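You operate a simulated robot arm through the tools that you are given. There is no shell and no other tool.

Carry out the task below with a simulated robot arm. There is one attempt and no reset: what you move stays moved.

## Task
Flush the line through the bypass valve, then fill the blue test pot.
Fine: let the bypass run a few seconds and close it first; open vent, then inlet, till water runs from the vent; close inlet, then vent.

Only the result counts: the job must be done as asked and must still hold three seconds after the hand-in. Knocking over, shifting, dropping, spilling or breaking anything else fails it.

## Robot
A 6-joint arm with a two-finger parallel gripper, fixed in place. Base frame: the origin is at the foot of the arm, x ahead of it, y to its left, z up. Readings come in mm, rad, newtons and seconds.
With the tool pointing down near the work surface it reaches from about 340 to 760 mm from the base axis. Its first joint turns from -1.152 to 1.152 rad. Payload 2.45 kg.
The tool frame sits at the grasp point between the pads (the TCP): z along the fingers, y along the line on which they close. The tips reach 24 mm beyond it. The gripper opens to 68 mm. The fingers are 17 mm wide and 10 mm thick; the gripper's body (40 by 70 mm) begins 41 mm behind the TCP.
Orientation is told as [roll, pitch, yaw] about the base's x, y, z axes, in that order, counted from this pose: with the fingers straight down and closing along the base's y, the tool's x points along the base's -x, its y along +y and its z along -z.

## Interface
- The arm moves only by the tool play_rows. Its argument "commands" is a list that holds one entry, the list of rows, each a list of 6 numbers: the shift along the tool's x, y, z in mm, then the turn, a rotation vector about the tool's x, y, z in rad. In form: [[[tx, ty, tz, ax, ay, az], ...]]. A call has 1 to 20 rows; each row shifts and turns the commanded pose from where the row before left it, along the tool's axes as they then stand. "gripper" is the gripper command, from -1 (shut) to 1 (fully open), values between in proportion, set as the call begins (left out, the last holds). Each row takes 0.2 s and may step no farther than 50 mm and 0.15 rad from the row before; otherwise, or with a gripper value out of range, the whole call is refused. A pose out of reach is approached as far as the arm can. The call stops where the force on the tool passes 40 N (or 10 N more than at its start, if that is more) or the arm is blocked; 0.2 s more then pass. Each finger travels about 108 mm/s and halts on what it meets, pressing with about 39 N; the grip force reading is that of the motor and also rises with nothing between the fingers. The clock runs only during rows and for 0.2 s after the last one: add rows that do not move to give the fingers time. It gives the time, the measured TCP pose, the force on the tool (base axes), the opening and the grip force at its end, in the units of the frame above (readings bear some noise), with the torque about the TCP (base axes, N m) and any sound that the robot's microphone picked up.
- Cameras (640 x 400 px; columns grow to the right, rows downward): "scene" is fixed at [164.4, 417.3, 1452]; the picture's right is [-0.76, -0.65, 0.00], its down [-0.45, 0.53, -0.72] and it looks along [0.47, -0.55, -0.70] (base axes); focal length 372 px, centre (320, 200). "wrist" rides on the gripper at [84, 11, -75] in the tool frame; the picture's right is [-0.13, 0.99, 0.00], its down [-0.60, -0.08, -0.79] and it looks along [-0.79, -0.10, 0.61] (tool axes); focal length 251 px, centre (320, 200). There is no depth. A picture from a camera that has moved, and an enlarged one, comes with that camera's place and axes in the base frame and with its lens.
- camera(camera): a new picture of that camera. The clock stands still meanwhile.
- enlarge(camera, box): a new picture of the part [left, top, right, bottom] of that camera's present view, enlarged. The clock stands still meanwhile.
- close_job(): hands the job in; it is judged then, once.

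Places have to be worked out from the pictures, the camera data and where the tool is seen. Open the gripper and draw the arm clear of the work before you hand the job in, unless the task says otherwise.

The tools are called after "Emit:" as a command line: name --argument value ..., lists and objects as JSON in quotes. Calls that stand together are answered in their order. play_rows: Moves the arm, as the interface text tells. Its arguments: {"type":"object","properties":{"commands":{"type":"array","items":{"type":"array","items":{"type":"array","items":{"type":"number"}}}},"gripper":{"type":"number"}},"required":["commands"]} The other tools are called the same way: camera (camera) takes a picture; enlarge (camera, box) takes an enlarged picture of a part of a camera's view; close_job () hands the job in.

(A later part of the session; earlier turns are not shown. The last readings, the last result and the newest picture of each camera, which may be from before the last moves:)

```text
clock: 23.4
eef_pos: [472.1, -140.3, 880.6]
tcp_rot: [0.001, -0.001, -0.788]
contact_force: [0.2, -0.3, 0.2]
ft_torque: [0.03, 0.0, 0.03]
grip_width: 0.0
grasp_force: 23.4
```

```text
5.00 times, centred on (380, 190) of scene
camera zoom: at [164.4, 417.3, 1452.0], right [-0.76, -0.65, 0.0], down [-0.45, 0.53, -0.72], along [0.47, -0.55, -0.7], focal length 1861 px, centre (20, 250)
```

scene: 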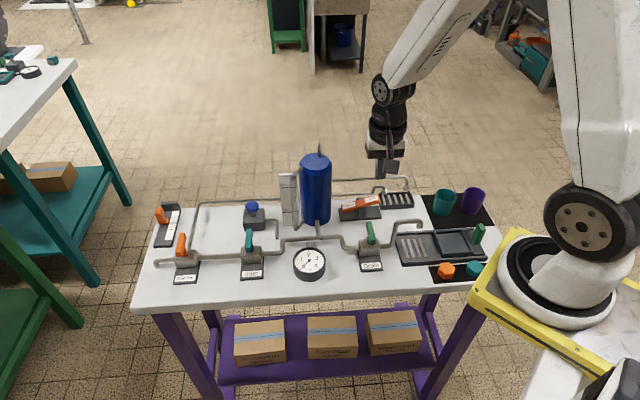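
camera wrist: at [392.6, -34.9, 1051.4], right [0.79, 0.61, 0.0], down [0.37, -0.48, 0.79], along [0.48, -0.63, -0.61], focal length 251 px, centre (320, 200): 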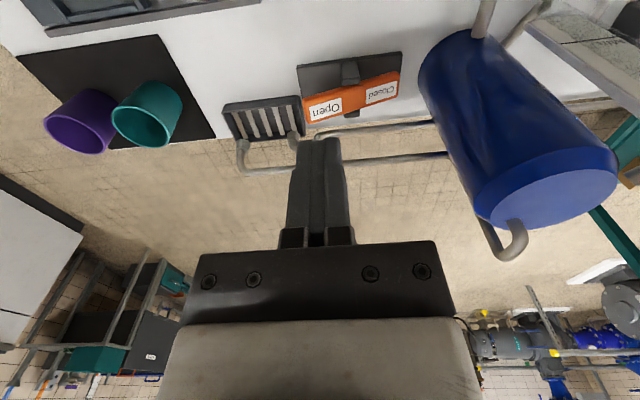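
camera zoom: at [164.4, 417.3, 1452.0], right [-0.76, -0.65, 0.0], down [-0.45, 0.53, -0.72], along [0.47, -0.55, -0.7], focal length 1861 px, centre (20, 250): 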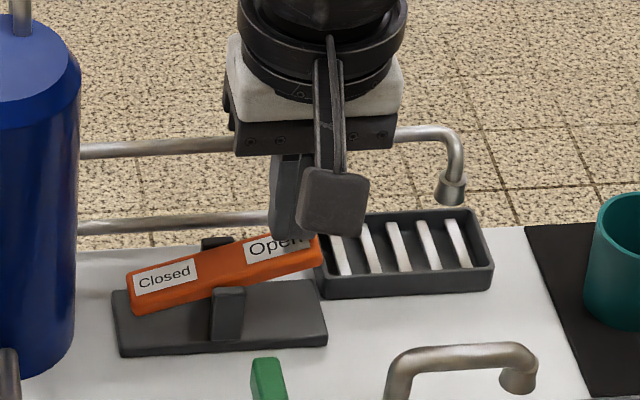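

The fingertips are above the outer part of the Open end. I'll press down in small steps and watch the force.

Emit:
play_rows --commands '[[[0, 0, 4, 0, 0, 0], [0, 0, 4, 0, 0, 0], [0, 0, 3, 0, 0, 0], [0, 0, 3, 0, 0, 0], [0, 0, 3, 0, 0, 0], [0, 0, 3, 0, 0, 0]]]'

Emit:
enlarge --camera "wrist" --box '[200, 20, 440, 180]'

Emit:
enlarge --camera "scene" --box '[330, 150, 430, 230]'

```text
clock: 24.8
eef_pos: [471.5, -140.1, 859.7]
tcp_rot: [-0.001, -0.001, -0.786]
contact_force: [-1.3, -1.8, 0.7]
ft_torque: [-0.04, 0.03, 0.0]
grip_width: 0.0
grasp_force: 23.0
```

```text
2.50 times, centred on (320, 100) of wrist
camera zoom: at [421.1, -72.7, 934.1], right [0.79, 0.61, 0.0], down [0.37, -0.48, 0.79], along [0.48, -0.63, -0.61], focal length 629 px, centre (320, 450)
```

zoom: 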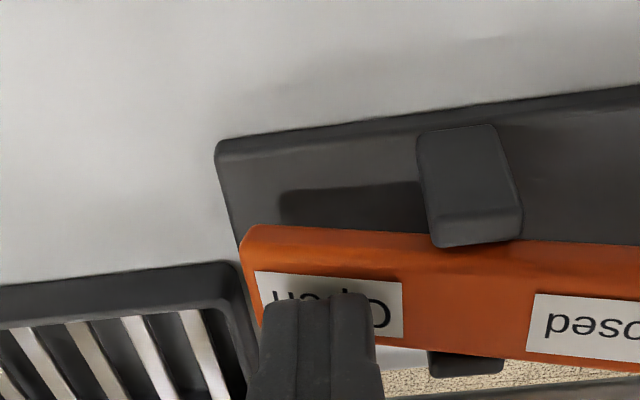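

```text
5.00 times, centred on (380, 190) of scene
camera zoom: at [164.3, 417.2, 1452.0], right [-0.76, -0.65, 0.0], down [-0.45, 0.53, -0.72], along [0.47, -0.55, -0.7], focal length 1861 px, centre (20, 250)
```

zoom: 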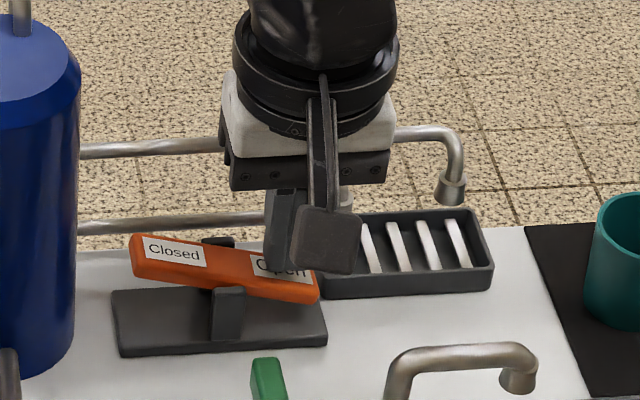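

The rocker has flipped with the Open end down. I'll press a little further to make sure it is fully over, then lift.

Emit:
play_rows --commands '[[[0, 0, 2, 0, 0, 0], [0, 0, 2, 0, 0, 0], [0, 0, 2, 0, 0, 0]]]'

Emit:
enlarge --camera "scene" --box '[330, 150, 430, 230]'

```text
clock: 25.4
eef_pos: [472.6, -139.8, 860.1]
tcp_rot: [-0.001, 0.0, -0.786]
contact_force: [-6.3, 2.0, 15.0]
ft_torque: [0.13, 0.04, 0.04]
grip_width: 0.0
grasp_force: 23.4
stopped in row 2: the force on the tool passed its limit at 46 N (the readings are from after the stop); the commanded pose is now the measured one
```

```text
5.00 times, centred on (380, 190) of scene
camera zoom: at [164.0, 417.4, 1452.0], right [-0.76, -0.65, 0.0], down [-0.45, 0.53, -0.72], along [0.47, -0.55, -0.69], focal length 1861 px, centre (20, 250)
```

zoom: 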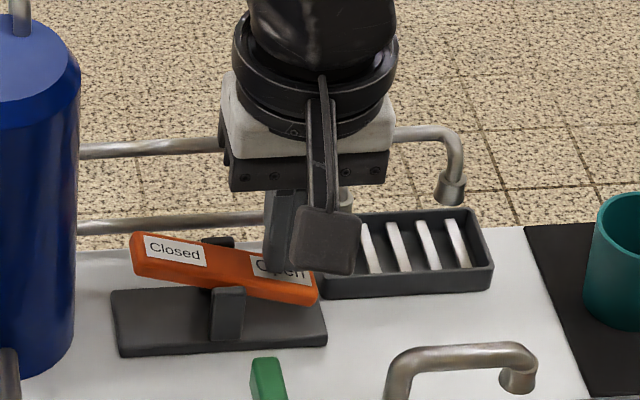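

The rocker is at its hard stop in the Open position. I'll lift off, back out to the front and travel to above the inlet lever with the cage opened.

Emit:
play_rows --commands '[[[0, 0, -40, 0, 0, 0], [0, 0, -45, 0, 0, 0], [0, 0, -45, 0, 0, 0], [0, 0, -45, 0, 0, 0], [0, 0, -40, 0, 0, 0], [40, 0, 0, 0, 0, 0], [40, 0, 0, 0, 0, 0], [30, 0, 0, 0, 0, 0], [0, 47, 0, 0, 0, 0], [0, 47, 0, 0, 0, 0], [0, 47, 0, 0, 0, 0], [0, 47, 0, 0, 0, 0], [0, 47, 0, 0, 0, 0], [4, 46, 0, 0, 0, 0], [0, 0, 45, 0, 0, 0], [0, 0, 45, 0, 0, 0], [0, 0, 40, 0, 0, 0]]]' --gripper -0.1

Emit:
enlarge --camera "wrist" --box '[200, 0, 440, 180]'

Emit:
enlarge --camera "scene" --box '[200, 150, 360, 290]'

Emit:
enlarge --camera "scene" --box '[330, 150, 430, 230]'

```text
clock: 29.0
eef_pos: [592.0, 139.2, 942.6]
tcp_rot: [-0.001, 0.0, -0.786]
contact_force: [-0.2, 0.3, -0.6]
ft_torque: [-0.03, 0.03, -0.03]
grip_width: 30.6
grasp_force: 0.0
```

```text
2.22 times, centred on (320, 90) of wrist
camera zoom: at [540.3, 207.3, 1016.8], right [0.79, 0.61, 0.0], down [0.37, -0.48, 0.79], along [0.48, -0.63, -0.61], focal length 559 px, centre (320, 444)
```

zoom: 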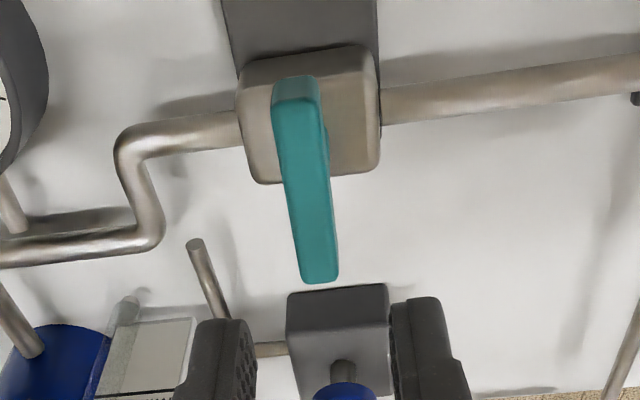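

```text
2.86 times, centred on (280, 220) of scene
camera zoom: at [164.4, 417.3, 1452.0], right [-0.76, -0.65, 0.0], down [-0.45, 0.53, -0.72], along [0.47, -0.55, -0.7], focal length 1063 px, centre (434, 143)
```

zoom: 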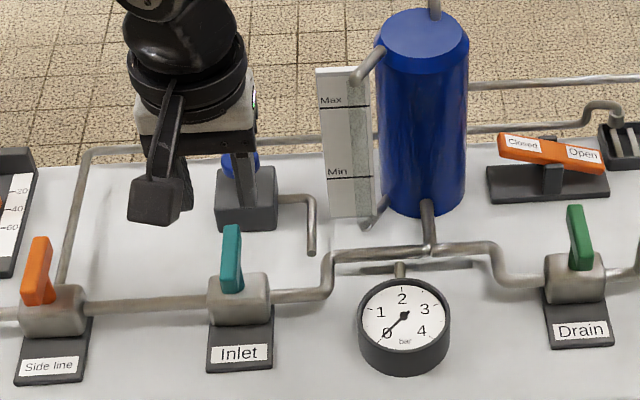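

```text
5.00 times, centred on (380, 190) of scene
camera zoom: at [164.4, 417.3, 1452.0], right [-0.76, -0.65, 0.0], down [-0.45, 0.53, -0.72], along [0.47, -0.55, -0.7], focal length 1861 px, centre (20, 250)
```

zoom: 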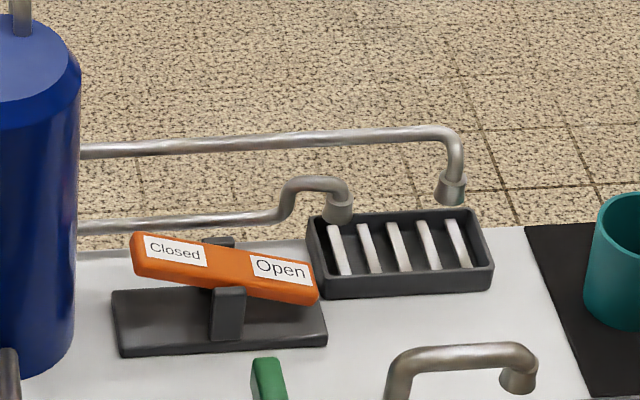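

The vent is open. The inlet handle's far end is at (599.5,128.4,881) and its stem near (577,154). I'll lower the cage over it.

Emit:
play_rows --commands '[[[-5.4, -1.9, 15, 0, 0, 0], [0, 0, 15, 0, 0, 0], [0, 0, 15, 0, 0, 0], [0, 0, 15.5, 0, 0, 0], [0, 0, 0, 0, 0, 0]]]' --gripper -0.1

Emit:
enlarge --camera "wrist" --box '[240, 0, 400, 200]'

Emit:
camera --camera "scene"

```text
clock: 30.2
eef_pos: [595.0, 132.7, 882.3]
tcp_rot: [0.002, -0.002, -0.786]
contact_force: [-0.6, 1.0, 0.5]
ft_torque: [-0.01, 0.01, -0.01]
grip_width: 30.6
grasp_force: 0.1
```

```text
2.00 times, centred on (320, 100) of wrist
camera zoom: at [542.7, 201.1, 956.8], right [0.79, 0.61, 0.0], down [0.37, -0.48, 0.79], along [0.48, -0.63, -0.61], focal length 503 px, centre (320, 400)
```

zoom: 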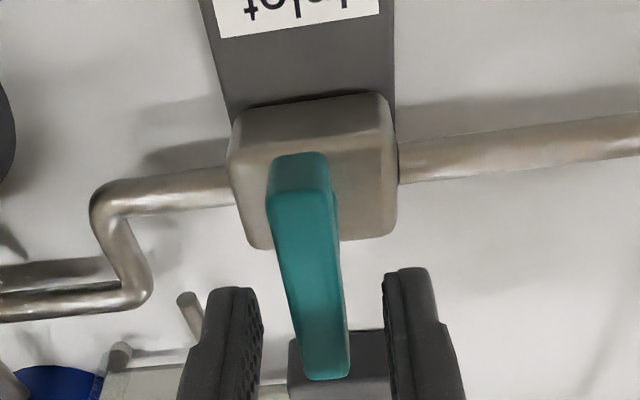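

```text
taken
```

scene: 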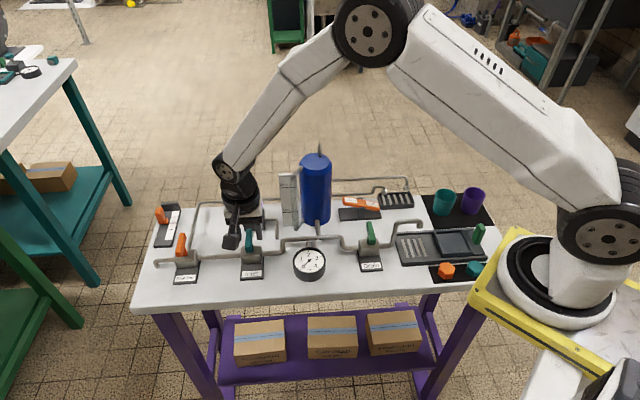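

The alignment matches the side-line lever, and the grate is in clear view of the scene camera. I'll turn counter-clockwise, a few steps first.

Emit:
play_rows --commands '[[[0.26, 3.7, 0, 0, 0, -0.14], [0.26, 3.7, 0, 0, 0, -0.14], [0.26, 3.7, 0, 0, 0, -0.14], [0.26, 3.7, 0, 0, 0, -0.14]]]' --gripper -0.4

Emit:
enlarge --camera "wrist" --box '[240, 0, 400, 200]'

Emit:
enlarge --camera "scene" --box '[240, 130, 440, 290]'

```text
clock: 31.2
eef_pos: [601.5, 144.9, 882.9]
tcp_rot: [-0.001, 0.002, -0.223]
contact_force: [-2.4, -6.9, 0.5]
ft_torque: [-0.05, 0.13, 0.1]
grip_width: 25.9
grasp_force: 3.6
```

```text
2.00 times, centred on (320, 100) of wrist
camera zoom: at [521.5, 175.6, 956.9], right [0.35, 0.94, 0.0], down [0.57, -0.21, 0.79], along [0.74, -0.27, -0.61], focal length 503 px, centre (320, 400)
```

zoom: 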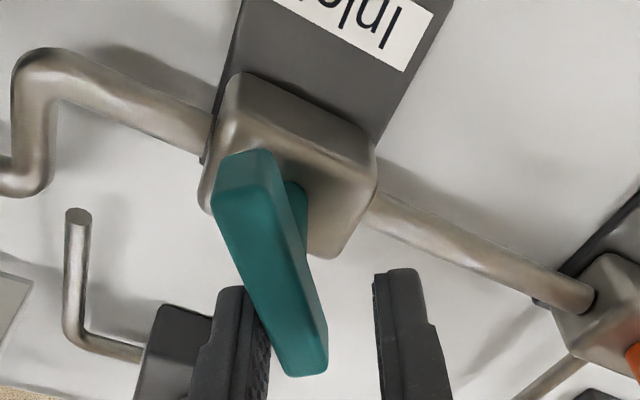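

```text
2.50 times, centred on (340, 210) of scene
camera zoom: at [164.3, 417.1, 1452.1], right [-0.76, -0.65, 0.0], down [-0.45, 0.53, -0.72], along [0.47, -0.55, -0.7], focal length 930 px, centre (270, 175)
```

zoom: 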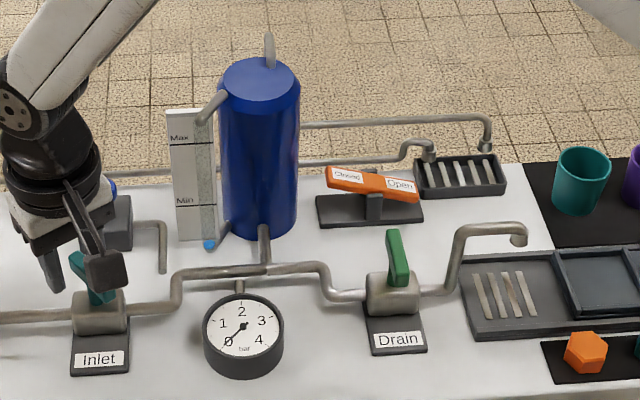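

Water has begun to show at the bottom of the sight glass and the gauge reads 0. I'll open further and keep watching.

Emit:
play_rows --commands '[[[0.26, 3.7, 0, 0, 0, -0.14], [0.26, 3.7, 0, 0, 0, -0.14], [0.26, 3.7, 0, 0, 0, -0.14], [0.26, 3.7, 0, 0, 0, -0.14]]]' --gripper -0.4

Emit:
enlarge --camera "scene" --box '[240, 130, 440, 290]'

```text
clock: 32.2
eef_pos: [601.1, 160.4, 884.3]
tcp_rot: [0.0, -0.004, 0.337]
contact_force: [5.0, -9.7, 0.5]
ft_torque: [-0.13, -0.02, 0.11]
grip_width: 29.1
grasp_force: 5.3
```

```text
2.50 times, centred on (340, 210) of scene
camera zoom: at [164.5, 417.0, 1452.1], right [-0.76, -0.65, 0.0], down [-0.45, 0.53, -0.72], along [0.47, -0.55, -0.7], focal length 930 px, centre (270, 175)
```

zoom: 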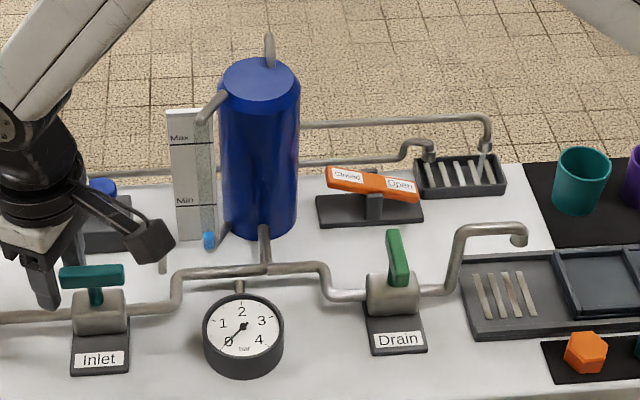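

The handle is nearly along the pipe and the level is rising slowly. I'll check the vent outlet closely.

Emit:
enlarge --camera "scene" --box '[370, 160, 420, 220]'

Emit:
enlarge --camera "scene" --box '[290, 160, 340, 240]'

Emit:
enlarge --camera "wrist" --box '[240, 0, 400, 200]'

```text
6.67 times, centred on (395, 190) of scene
camera zoom: at [164.5, 417.0, 1452.1], right [-0.76, -0.65, 0.0], down [-0.45, 0.53, -0.72], along [0.47, -0.55, -0.7], focal length 2481 px, centre (-180, 267)
```

zoom: 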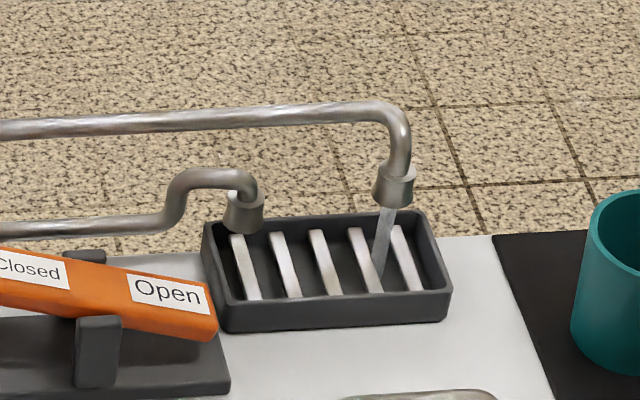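

```text
5.00 times, centred on (315, 200) of scene
camera zoom: at [164.5, 417.0, 1452.1], right [-0.76, -0.65, 0.0], down [-0.45, 0.53, -0.72], along [0.47, -0.55, -0.7], focal length 1861 px, centre (345, 200)
```

zoom: 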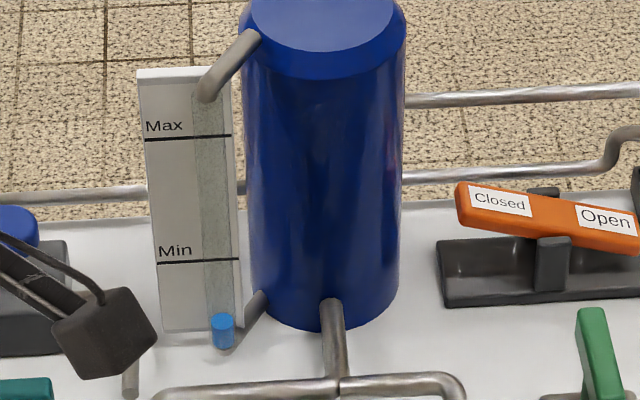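

```text
2.00 times, centred on (320, 100) of wrist
camera zoom: at [517.9, 143.6, 957.4], right [-0.21, 0.98, 0.0], down [0.59, 0.13, 0.79], along [0.78, 0.16, -0.61], focal length 503 px, centre (320, 400)
```

zoom: 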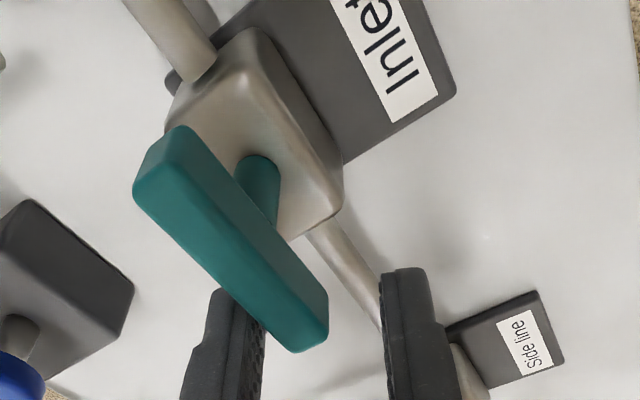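

A thin grey stream, probably displaced air, leaves the vent while the level is still at the bottom. I'll nudge the lever to its stop and let it fill in short steps.

Emit:
play_rows --commands '[[[0.26, 3.7, 0, 0, 0, -0.14], [0.26, 3.7, 0, 0, 0, -0.14], [0.26, 3.7, 0, 0, 0, -0.14], [0, 0, 0, 0, 0, 0], [0, 0, 0, 0, 0, 0]]]' --gripper -0.4

Emit:
enlarge --camera "scene" --box '[370, 160, 420, 220]'

Emit:
enlarge --camera "scene" --box '[220, 140, 360, 290]'

```text
clock: 33.4
eef_pos: [594.8, 169.6, 883.7]
tcp_rot: [-0.002, 0.0, 0.752]
contact_force: [11.4, -22.8, -2.1]
ft_torque: [-0.25, -0.19, 0.07]
grip_width: 39.9
grasp_force: 12.3
```

```text
6.67 times, centred on (395, 190) of scene
camera zoom: at [164.7, 416.7, 1452.1], right [-0.76, -0.65, 0.0], down [-0.45, 0.53, -0.72], along [0.47, -0.55, -0.7], focal length 2481 px, centre (-180, 267)
```

zoom: 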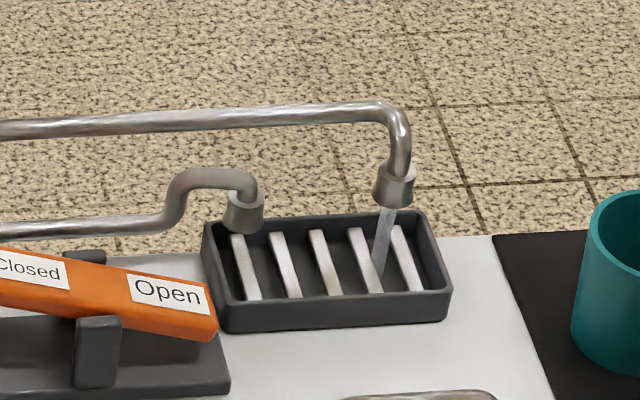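

```text
2.67 times, centred on (290, 215) of scene
camera zoom: at [164.7, 416.7, 1452.1], right [-0.76, -0.65, 0.0], down [-0.45, 0.53, -0.72], along [0.47, -0.55, -0.7], focal length 992 px, centre (400, 160)
```

zoom: 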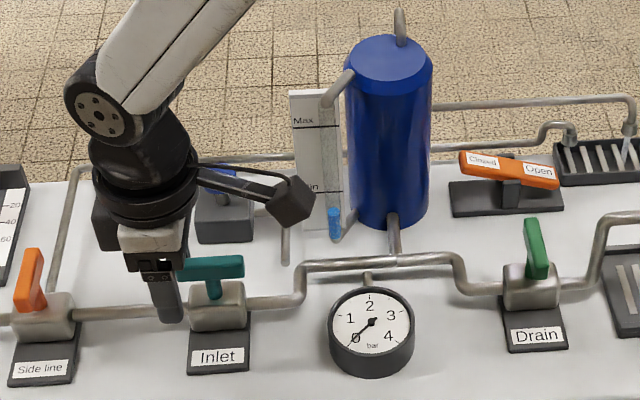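

The level is rising steadily, about 5 px per second on the sight glass, and gauge is at 0. I'll ease the contact slightly and wait about 3 s more.

Emit:
play_rows --commands '[[[0.26, -3.7, 0, 0, 0, 0.14], [0, 0, 0, 0, 0, 0], [0, 0, 0, 0, 0, 0], [0, 0, 0, 0, 0, 0], [0, 0, 0, 0, 0, 0], [0, 0, 0, 0, 0, 0], [0, 0, 0, 0, 0, 0], [0, 0, 0, 0, 0, 0], [0, 0, 0, 0, 0, 0], [0, 0, 0, 0, 0, 0], [0, 0, 0, 0, 0, 0], [0, 0, 0, 0, 0, 0], [0, 0, 0, 0, 0, 0]]]' --gripper -0.4

Emit:
enlarge --camera "scene" --box '[370, 160, 420, 220]'

Emit:
enlarge --camera "scene" --box '[220, 140, 360, 290]'

```text
clock: 36.2
eef_pos: [598.9, 166.5, 883.9]
tcp_rot: [-0.003, -0.002, 0.615]
contact_force: [19.5, -12.9, 6.3]
ft_torque: [-0.28, -0.28, 0.34]
grip_width: 37.2
grasp_force: 10.4
```

```text
6.67 times, centred on (395, 190) of scene
camera zoom: at [164.7, 416.9, 1452.1], right [-0.76, -0.65, 0.0], down [-0.45, 0.53, -0.72], along [0.47, -0.55, -0.7], focal length 2481 px, centre (-180, 267)
```

zoom: 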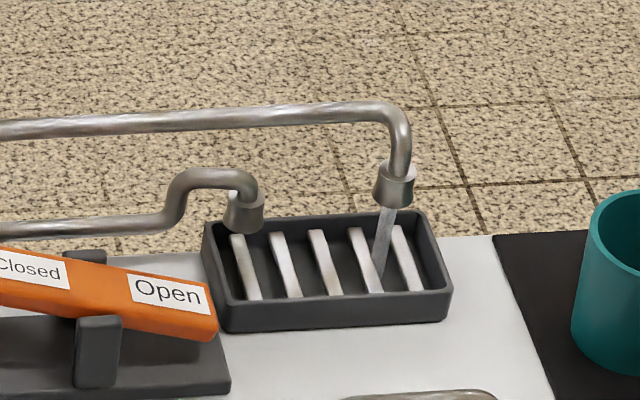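

```text
2.67 times, centred on (290, 215) of scene
camera zoom: at [164.7, 416.9, 1452.1], right [-0.76, -0.65, 0.0], down [-0.45, 0.53, -0.72], along [0.47, -0.55, -0.7], focal length 992 px, centre (400, 160)
```

zoom: 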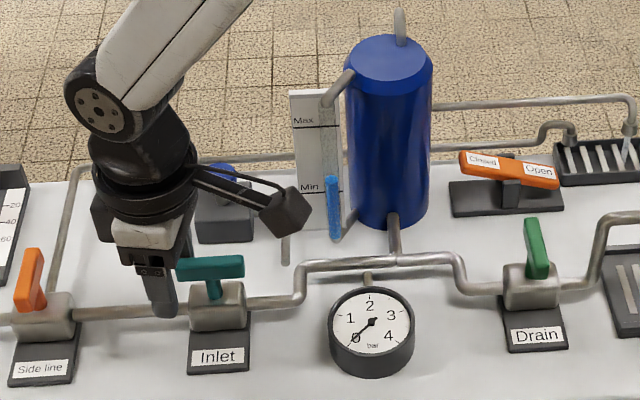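

The level is just above Min and rising about 11 zoom-px per second, so Max is about 4.5 s away. The stream is still grey (air), so I'll wait about 3.6 s.

Emit:
play_rows --commands '[[[0, 0, 0, 0, 0, 0], [0, 0, 0, 0, 0, 0], [0, 0, 0, 0, 0, 0], [0, 0, 0, 0, 0, 0], [0, 0, 0, 0, 0, 0], [0, 0, 0, 0, 0, 0], [0, 0, 0, 0, 0, 0], [0, 0, 0, 0, 0, 0], [0, 0, 0, 0, 0, 0], [0, 0, 0, 0, 0, 0], [0, 0, 0, 0, 0, 0], [0, 0, 0, 0, 0, 0], [0, 0, 0, 0, 0, 0], [0, 0, 0, 0, 0, 0], [0, 0, 0, 0, 0, 0], [0, 0, 0, 0, 0, 0], [0, 0, 0, 0, 0, 0]]]' --gripper -0.4

Emit:
enlarge --camera "scene" --box '[370, 160, 420, 220]'

Emit:
enlarge --camera "scene" --box '[220, 140, 360, 290]'

```text
clock: 39.8
eef_pos: [597.2, 167.3, 884.2]
tcp_rot: [-0.001, -0.002, 0.613]
contact_force: [19.5, -12.6, 5.4]
ft_torque: [-0.28, -0.34, 0.35]
grip_width: 37.1
grasp_force: 10.7
```

```text
6.67 times, centred on (395, 190) of scene
camera zoom: at [164.7, 416.9, 1452.1], right [-0.76, -0.65, 0.0], down [-0.45, 0.53, -0.72], along [0.47, -0.55, -0.7], focal length 2481 px, centre (-180, 267)
```

zoom: 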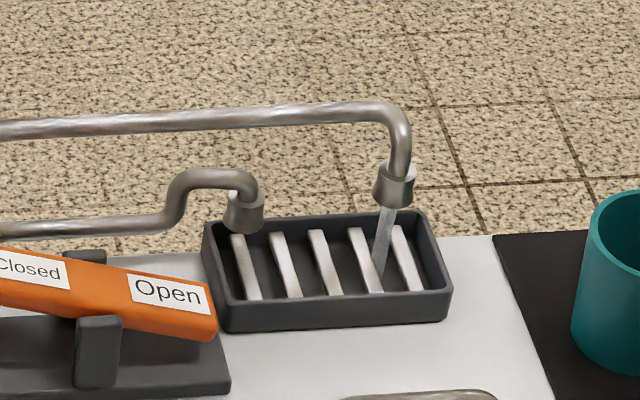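

```text
2.67 times, centred on (290, 215) of scene
camera zoom: at [164.7, 416.9, 1452.1], right [-0.76, -0.65, 0.0], down [-0.45, 0.53, -0.72], along [0.47, -0.55, -0.7], focal length 992 px, centre (400, 160)
```

zoom: 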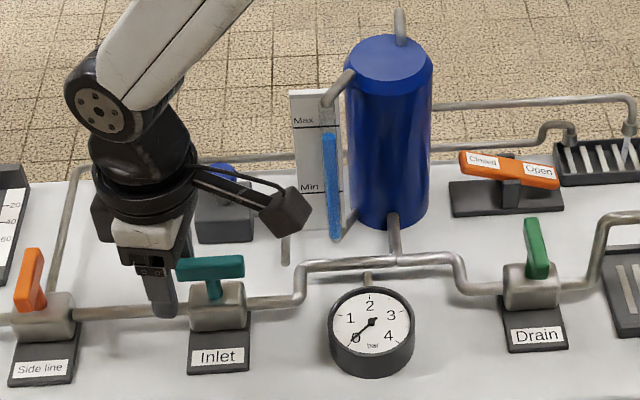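

The level is just under Max and the stream is still grey air. I'll continue in 1 s steps.

Emit:
play_rows --commands '[[[0, 0, 0, 0, 0, 0], [0, 0, 0, 0, 0, 0], [0, 0, 0, 0, 0, 0], [0, 0, 0, 0, 0, 0]]]' --gripper -0.4

Emit:
enlarge --camera "scene" --box '[370, 160, 420, 220]'

Emit:
enlarge --camera "scene" --box '[220, 140, 360, 290]'

```text
clock: 40.8
eef_pos: [597.6, 167.8, 884.6]
tcp_rot: [-0.002, -0.002, 0.614]
contact_force: [18.9, -12.1, 5.2]
ft_torque: [-0.24, -0.32, 0.34]
grip_width: 37.3
grasp_force: 10.2
```

```text
6.67 times, centred on (395, 190) of scene
camera zoom: at [164.7, 416.9, 1452.1], right [-0.76, -0.65, 0.0], down [-0.45, 0.53, -0.72], along [0.47, -0.55, -0.7], focal length 2481 px, centre (-180, 267)
```

zoom: 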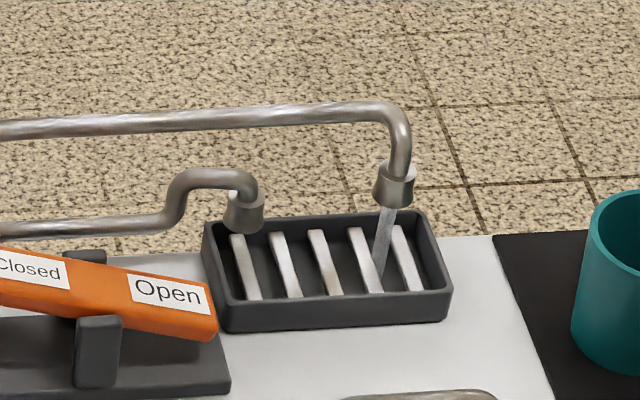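

```text
2.67 times, centred on (290, 215) of scene
camera zoom: at [164.7, 416.9, 1452.1], right [-0.76, -0.65, 0.0], down [-0.45, 0.53, -0.72], along [0.47, -0.55, -0.7], focal length 992 px, centre (400, 160)
```

zoom: 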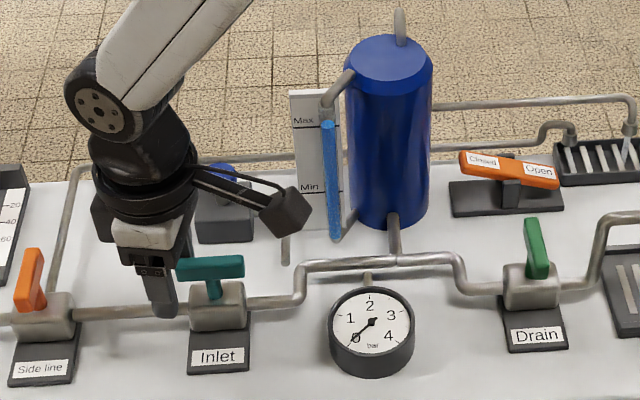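

The level is now at about Max and the vent is still grey. I'll take another short step.

Emit:
play_rows --commands '[[[0, 0, 0, 0, 0, 0], [0, 0, 0, 0, 0, 0], [0, 0, 0, 0, 0, 0]]]' --gripper -0.4

Emit:
enlarge --camera "scene" --box '[370, 160, 420, 220]'

Emit:
enlarge --camera "scene" --box '[220, 140, 360, 290]'

```text
clock: 41.6
eef_pos: [597.2, 166.8, 883.3]
tcp_rot: [-0.001, -0.001, 0.614]
contact_force: [20.1, -12.1, 5.0]
ft_torque: [-0.27, -0.35, 0.34]
grip_width: 37.3
grasp_force: 10.4
```

```text
6.67 times, centred on (395, 190) of scene
camera zoom: at [164.7, 416.9, 1452.1], right [-0.76, -0.65, 0.0], down [-0.45, 0.53, -0.72], along [0.47, -0.55, -0.7], focal length 2481 px, centre (-180, 267)
```

zoom: 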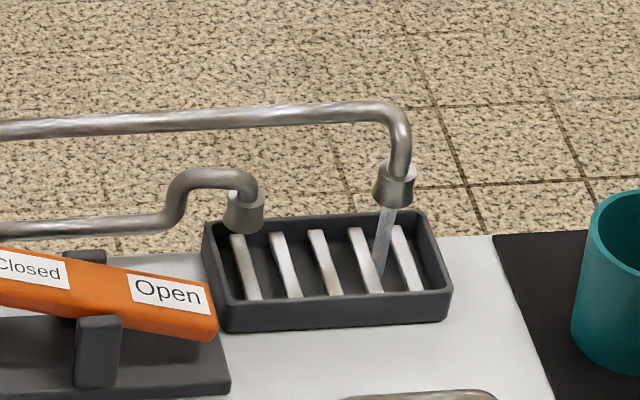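

```text
2.67 times, centred on (290, 215) of scene
camera zoom: at [164.7, 416.9, 1452.1], right [-0.76, -0.65, 0.0], down [-0.45, 0.53, -0.72], along [0.47, -0.55, -0.7], focal length 992 px, centre (400, 160)
```

zoom: 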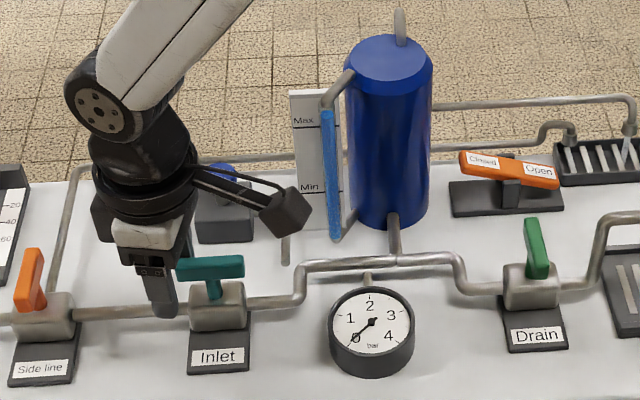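

The level is slightly above Max, near the top of the sight tube. The vent is still grey, so one more short step.

Emit:
play_rows --commands '[[[0, 0, 0, 0, 0, 0], [0, 0, 0, 0, 0, 0]]]' --gripper -0.4

Emit:
enlarge --camera "scene" --box '[370, 160, 420, 220]'

Emit:
enlarge --camera "scene" --box '[220, 140, 360, 290]'

```text
clock: 42.2
eef_pos: [597.5, 167.4, 883.6]
tcp_rot: [-0.002, -0.002, 0.614]
contact_force: [18.4, -12.3, 5.3]
ft_torque: [-0.27, -0.31, 0.38]
grip_width: 37.2
grasp_force: 10.7
```

```text
6.67 times, centred on (395, 190) of scene
camera zoom: at [164.7, 416.9, 1452.1], right [-0.76, -0.65, 0.0], down [-0.45, 0.53, -0.72], along [0.47, -0.55, -0.7], focal length 2481 px, centre (-180, 267)
```

zoom: 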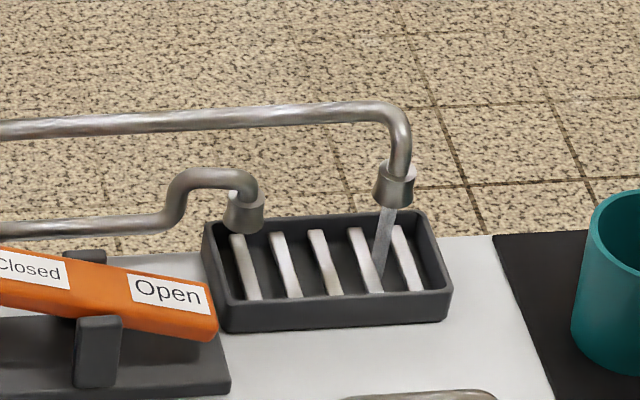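

```text
2.67 times, centred on (290, 215) of scene
camera zoom: at [164.7, 416.9, 1452.1], right [-0.76, -0.65, 0.0], down [-0.45, 0.53, -0.72], along [0.47, -0.55, -0.7], focal length 992 px, centre (400, 160)
```

zoom: 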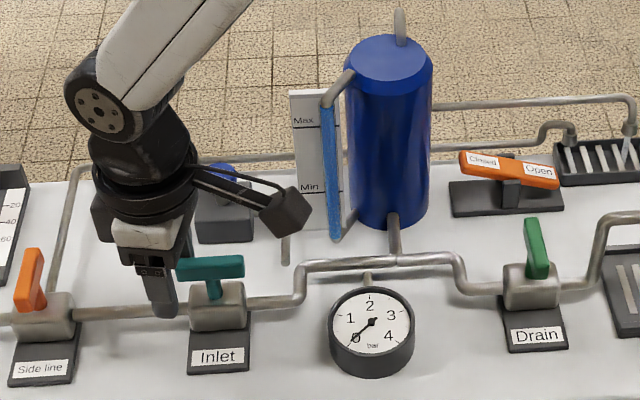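

The sight tube is full, but the vent still shows the grey air stream. Another short step.

Emit:
play_rows --commands '[[[0, 0, 0, 0, 0, 0], [0, 0, 0, 0, 0, 0]]]' --gripper -0.4

Emit:
enlarge --camera "scene" --box '[370, 160, 420, 220]'

Emit:
enlarge --camera "scene" --box '[220, 140, 360, 290]'

```text
clock: 42.8
eef_pos: [597.5, 168.0, 883.0]
tcp_rot: [-0.002, -0.001, 0.614]
contact_force: [19.8, -11.7, 4.1]
ft_torque: [-0.27, -0.33, 0.34]
grip_width: 37.4
grasp_force: 10.1
```

```text
6.67 times, centred on (395, 190) of scene
camera zoom: at [164.7, 416.9, 1452.1], right [-0.76, -0.65, 0.0], down [-0.45, 0.53, -0.72], along [0.47, -0.55, -0.7], focal length 2481 px, centre (-180, 267)
```

zoom: 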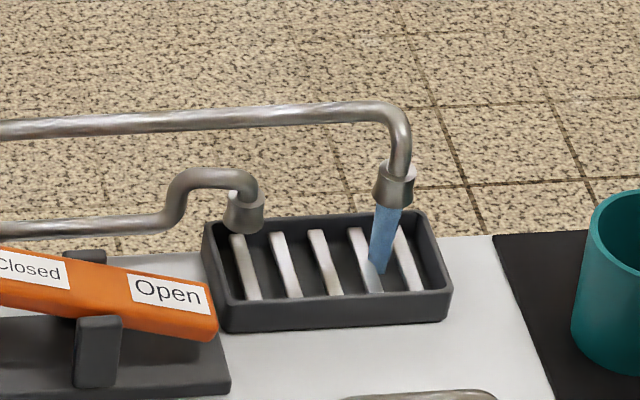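

```text
2.67 times, centred on (290, 215) of scene
camera zoom: at [164.7, 416.9, 1452.1], right [-0.76, -0.65, 0.0], down [-0.45, 0.53, -0.72], along [0.47, -0.55, -0.7], focal length 992 px, centre (400, 160)
```

zoom: 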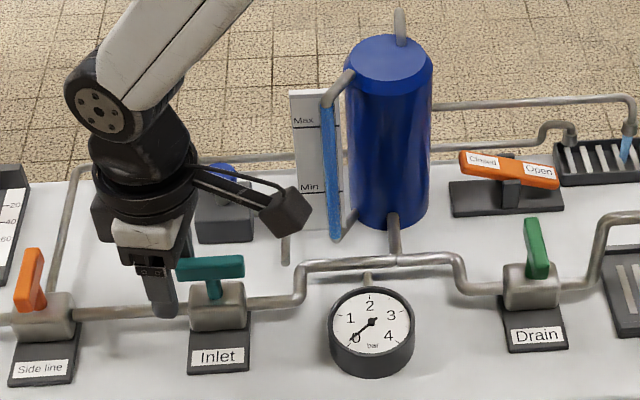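

Blue water now runs from the vent. I'll close the inlet by turning the lever back clockwise to its stop.

Emit:
play_rows --commands '[[[0.26, -3.7, 0, 0, 0, 0.14], [0.26, -3.7, 0, 0, 0, 0.14], [0.26, -3.7, 0, 0, 0, 0.14], [0.26, -3.7, 0, 0, 0, 0.14], [0.26, -3.7, 0, 0, 0, 0.14], [0.26, -3.7, 0, 0, 0, 0.14], [0.26, -3.7, 0, 0, 0, 0.14], [0.26, -3.7, 0, 0, 0, 0.14], [0.26, -3.7, 0, 0, 0, 0.14], [0.26, -3.7, 0, 0, 0, 0.14], [0.26, -3.7, 0, 0, 0, 0.14], [0.26, -3.7, 0, 0, 0, 0.14]]]' --gripper -0.4

Emit:
enlarge --camera "wrist" --box '[240, 0, 400, 200]'

Emit:
enlarge --camera "scene" --box '[370, 160, 420, 220]'

Emit:
enlarge --camera "scene" --box '[220, 140, 360, 290]'

```text
clock: 45.4
eef_pos: [588.0, 131.5, 885.1]
tcp_rot: [0.005, -0.001, -1.066]
contact_force: [7.5, 14.1, -1.8]
ft_torque: [0.14, -0.01, 0.23]
grip_width: 30.8
grasp_force: 5.8
```

```text
2.00 times, centred on (320, 100) of wrist
camera zoom: at [556.5, 210.1, 958.2], right [0.93, 0.37, 0.01], down [0.22, -0.57, 0.79], along [0.29, -0.74, -0.61], focal length 503 px, centre (320, 400)
```

zoom: 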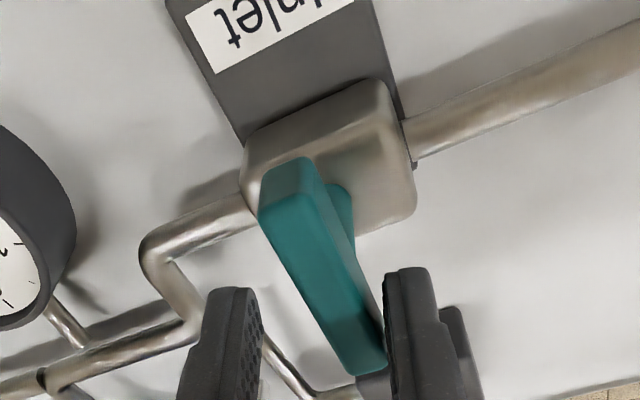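

```text
6.67 times, centred on (395, 190) of scene
camera zoom: at [164.5, 417.6, 1451.9], right [-0.76, -0.65, 0.0], down [-0.45, 0.53, -0.72], along [0.47, -0.55, -0.69], focal length 2481 px, centre (-180, 267)
```

zoom: 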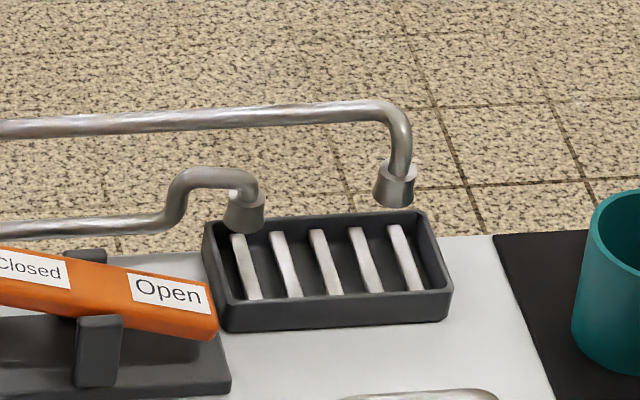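

```text
2.67 times, centred on (290, 215) of scene
camera zoom: at [164.5, 417.6, 1451.9], right [-0.76, -0.65, 0.0], down [-0.45, 0.53, -0.72], along [0.47, -0.55, -0.69], focal length 992 px, centre (400, 160)
```

zoom: 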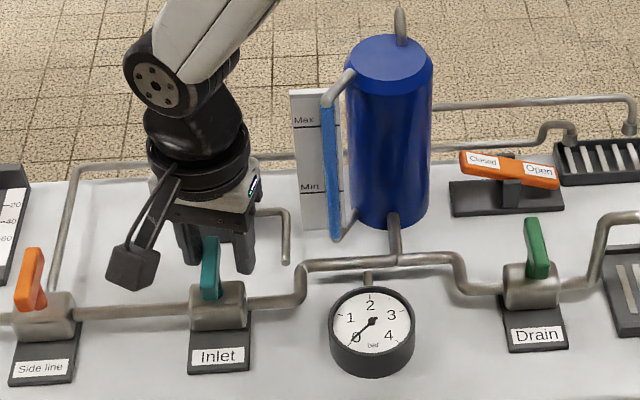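

The inlet is closed, the vent flow has stopped, the pot is full and the gauge is at 0. I'll release and lift off the inlet lever.

Emit:
play_rows --commands '[[[0.26, 3.7, 0, 0, 0, -0.14], [0.26, 3.7, 0, 0, 0, -0.14], [0, 0, 0, 0, 0, 0], [0, 0, -30, 0, 0, 0], [0, 0, -40, 0, 0, 0], [0, 0, -45, 0, 0, 0], [0, 0, -45, 0, 0, 0], [0, 0, -40, 0, 0, 0]]]' --gripper 0.0

Emit:
enlarge --camera "scene" --box '[220, 140, 360, 290]'

```text
clock: 47.2
eef_pos: [594.0, 133.9, 1082.2]
tcp_rot: [-0.001, 0.001, -0.785]
contact_force: [0.9, -0.1, -0.2]
ft_torque: [0.01, 0.0, 0.01]
grip_width: 34.0
grasp_force: 0.0
```

```text
2.67 times, centred on (290, 215) of scene
camera zoom: at [164.3, 417.3, 1452.0], right [-0.76, -0.65, 0.0], down [-0.45, 0.53, -0.72], along [0.47, -0.55, -0.7], focal length 992 px, centre (400, 160)
```

zoom: 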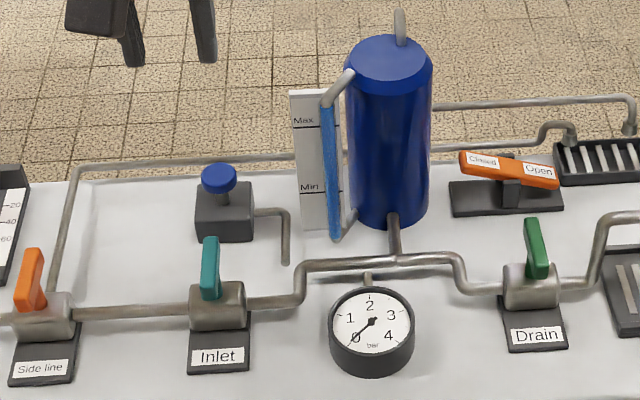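

All levers are back in the closed position. I'll close the fingers, move to above the rocker's Closed end, and tilt the tool a little so its body leans away from the pot (pot centre ≈(567,−42), r≈35).

Emit:
play_rows --commands '[[[0, -45.4, 0, 0, 0, 0], [0, -45.4, 0, 0, 0, 0], [0, -45.4, 0, 0, 0, 0], [0, -45.4, 0, 0, 0, 0], [0, -45.2, 0, 0, 0, 0], [0, 0, 0, -0.125, 0, 0], [0, 0, 0, -0.125, 0, 0], [-36, 0, 0, 0, 0, 0], [-36, 0, 0, 0, 0, 0], [-35.4, 0, 0, 0, 0, 0], [0, -10.9, 42.6, 0, 0, 0], [0, -10.9, 42.6, 0, 0, 0]]]' --gripper -1

Emit:
enlarge --camera "wrist" --box '[200, 0, 440, 180]'

Emit:
enlarge --camera "scene" --box '[290, 110, 430, 230]'

```text
clock: 49.8
eef_pos: [508.9, -102.0, 994.6]
tcp_rot: [0.25, -0.001, -0.784]
contact_force: [0.5, 1.4, -0.5]
ft_torque: [-0.04, -0.02, 0.0]
grip_width: 0.0
grasp_force: 23.5
```

```text
2.22 times, centred on (320, 90) of wrist
camera zoom: at [444.1, -48.1, 1069.2], right [0.77, 0.59, 0.25], down [0.23, -0.62, 0.75], along [0.59, -0.52, -0.61], focal length 559 px, centre (320, 444)
```

zoom: 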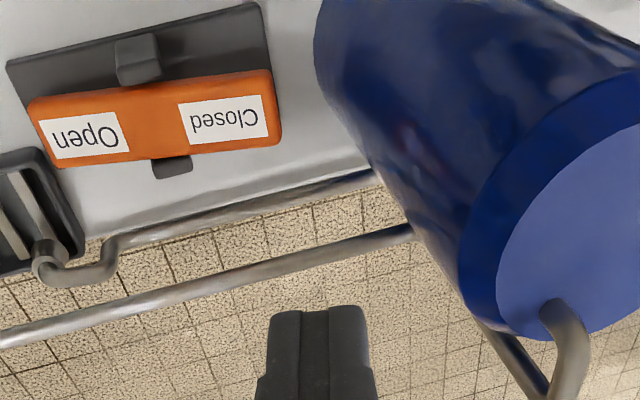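

```text
3.33 times, centred on (360, 170) of scene
camera zoom: at [164.4, 417.2, 1452.0], right [-0.76, -0.65, 0.0], down [-0.45, 0.53, -0.72], along [0.47, -0.55, -0.7], focal length 1240 px, centre (187, 300)
```

zoom: 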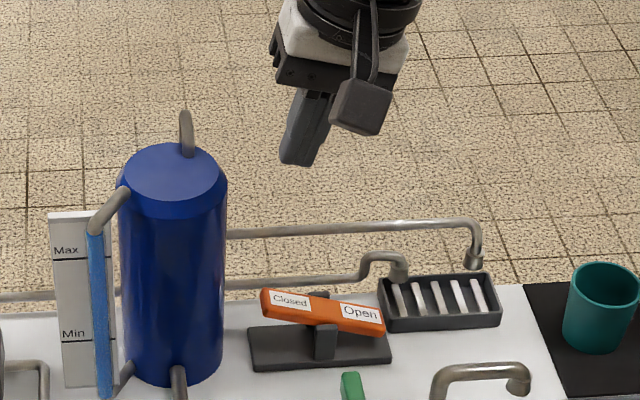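

The Closed label is at about (511,−101,846) and the fingertip is aligned above it with clear space to the pot. I'll descend to just above the rocker.

Emit:
play_rows --commands '[[[0, -9.4, 36.8, 0, 0, 0], [0, -9.4, 36.8, 0, 0, 0], [0, -8.6, 34, 0, 0, 0]]]'

Emit:
enlarge --camera "wrist" --box '[200, 0, 440, 180]'

Emit:
enlarge --camera "scene" --box '[290, 130, 430, 250]'

```text
clock: 50.6
eef_pos: [509.5, -101.8, 884.2]
tcp_rot: [0.249, -0.001, -0.786]
contact_force: [-0.7, 0.0, -0.3]
ft_torque: [-0.03, -0.03, 0.01]
grip_width: 0.1
grasp_force: 23.5
```

```text
2.22 times, centred on (320, 90) of wrist
camera zoom: at [444.5, -47.8, 958.0], right [0.77, 0.59, 0.25], down [0.23, -0.62, 0.75], along [0.59, -0.52, -0.61], focal length 559 px, centre (320, 444)
```

zoom: 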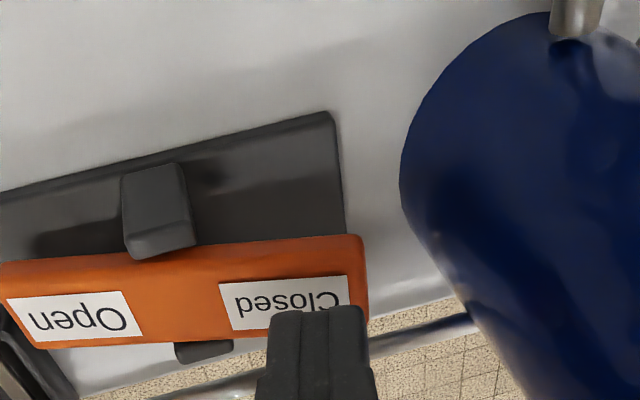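

```text
3.33 times, centred on (360, 190) of scene
camera zoom: at [164.4, 417.3, 1452.0], right [-0.76, -0.65, 0.0], down [-0.45, 0.53, -0.72], along [0.47, -0.55, -0.7], focal length 1240 px, centre (187, 233)
```

zoom: 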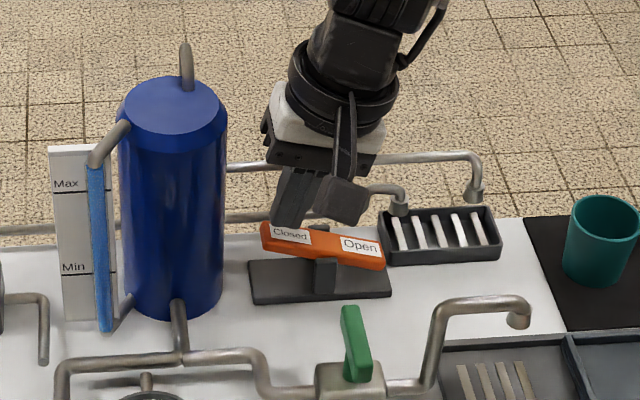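

The tip is directly over the Closed end, and there is clear space between gripper and pot. I'll press down in small steps.

Emit:
play_rows --commands '[[[0, -1, 3.9, 0, 0, 0], [0, -1, 3.9, 0, 0, 0], [0, -0.75, 2.9, 0, 0, 0], [0, -0.75, 2.9, 0, 0, 0], [0, -0.75, 2.9, 0, 0, 0], [0, -0.75, 2.9, 0, 0, 0], [0, -0.5, 2, 0, 0, 0]]]'

Emit:
enlarge --camera "wrist" --box '[200, 0, 440, 180]'

Emit:
enlarge --camera "scene" --box '[290, 130, 430, 250]'

```text
clock: 52.2
eef_pos: [507.5, -103.4, 861.9]
tcp_rot: [0.251, 0.0, -0.786]
contact_force: [-0.7, 0.1, 2.6]
ft_torque: [0.02, 0.0, 0.01]
grip_width: 0.0
grasp_force: 23.6
```

```text
2.22 times, centred on (320, 90) of wrist
camera zoom: at [443.3, -48.4, 936.0], right [0.77, 0.59, 0.25], down [0.23, -0.62, 0.75], along [0.59, -0.52, -0.62], focal length 559 px, centre (320, 444)
```

zoom: 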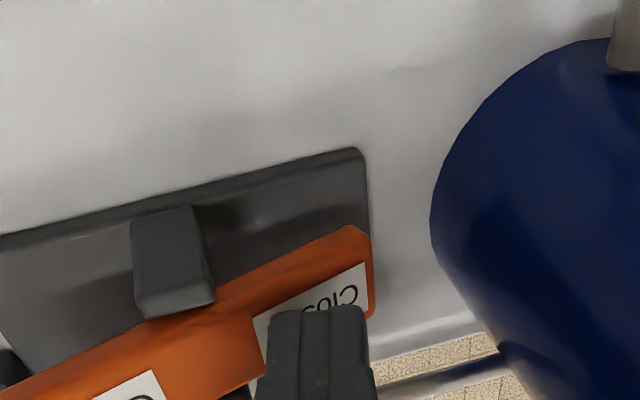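

```text
3.33 times, centred on (360, 190) of scene
camera zoom: at [164.3, 417.3, 1452.0], right [-0.76, -0.65, 0.0], down [-0.45, 0.53, -0.72], along [0.47, -0.55, -0.7], focal length 1240 px, centre (187, 233)
```

zoom: 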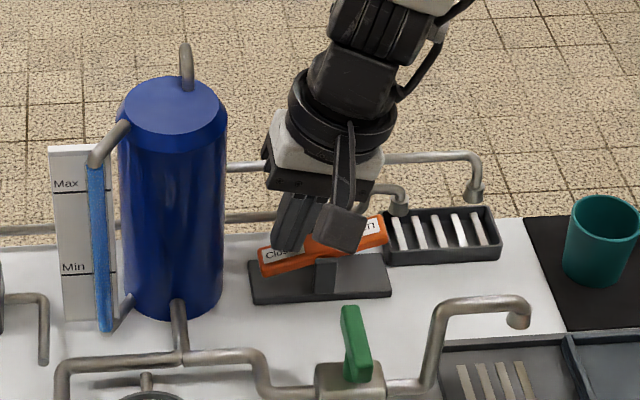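

The rocker has flipped back to Closed. I'll press gently to the stop, then lift straight off.

Emit:
play_rows --commands '[[[0, -0.4, 1.5, 0, 0, 0], [0, -0.4, 1.5, 0, 0, 0], [0, -0.4, 1.5, 0, 0, 0]]]'

Emit:
play_rows --commands '[[[0, 5, -19, 0, 0, 0], [0, 9.9, -38, 0, 0, 0], [0, 9.9, -38.8, 0, 0, 0], [0, 9.9, -38.8, 0, 0, 0], [0, 9.9, -38.8, 0, 0, 0], [0, 9.9, -38.8, 0, 0, 0]]]'

Emit:
enlarge --camera "scene" --box '[290, 130, 430, 250]'

Emit:
camera --camera "scene"

```text
clock: 52.8
eef_pos: [508.9, -102.3, 862.4]
tcp_rot: [0.253, 0.0, -0.786]
contact_force: [-8.9, 1.7, 15.2]
ft_torque: [-0.01, 0.27, -0.02]
grip_width: 0.2
grasp_force: 23.5
stopped in row 3: the force on the tool passed its limit at 45 N (the readings are from after the stop); the commanded pose is now the measured one
```

```text
clock: 54.2
eef_pos: [508.1, -102.3, 1080.0]
tcp_rot: [0.253, 0.001, -0.785]
contact_force: [0.8, -0.2, 0.7]
ft_torque: [0.03, -0.02, 0.03]
grip_width: 0.1
grasp_force: 23.5
```

```text
3.33 times, centred on (360, 190) of scene
camera zoom: at [164.3, 417.3, 1452.0], right [-0.76, -0.65, 0.0], down [-0.45, 0.53, -0.72], along [0.47, -0.55, -0.7], focal length 1240 px, centre (187, 233)
```

zoom: 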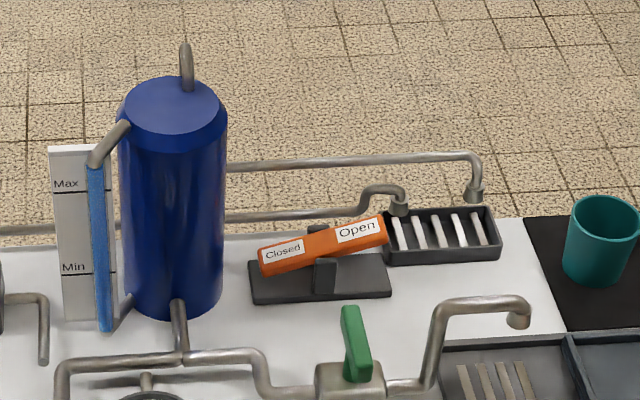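

```text
taken
```

scene: 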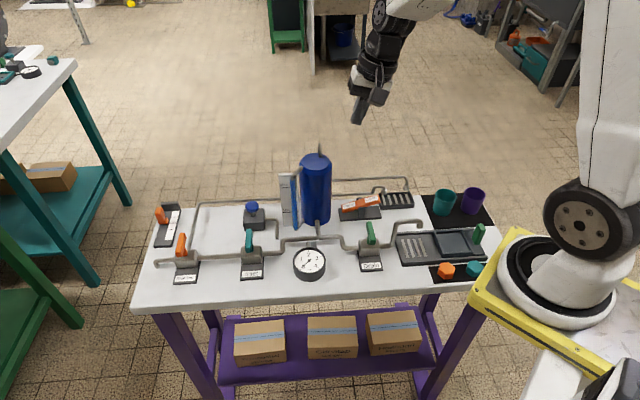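

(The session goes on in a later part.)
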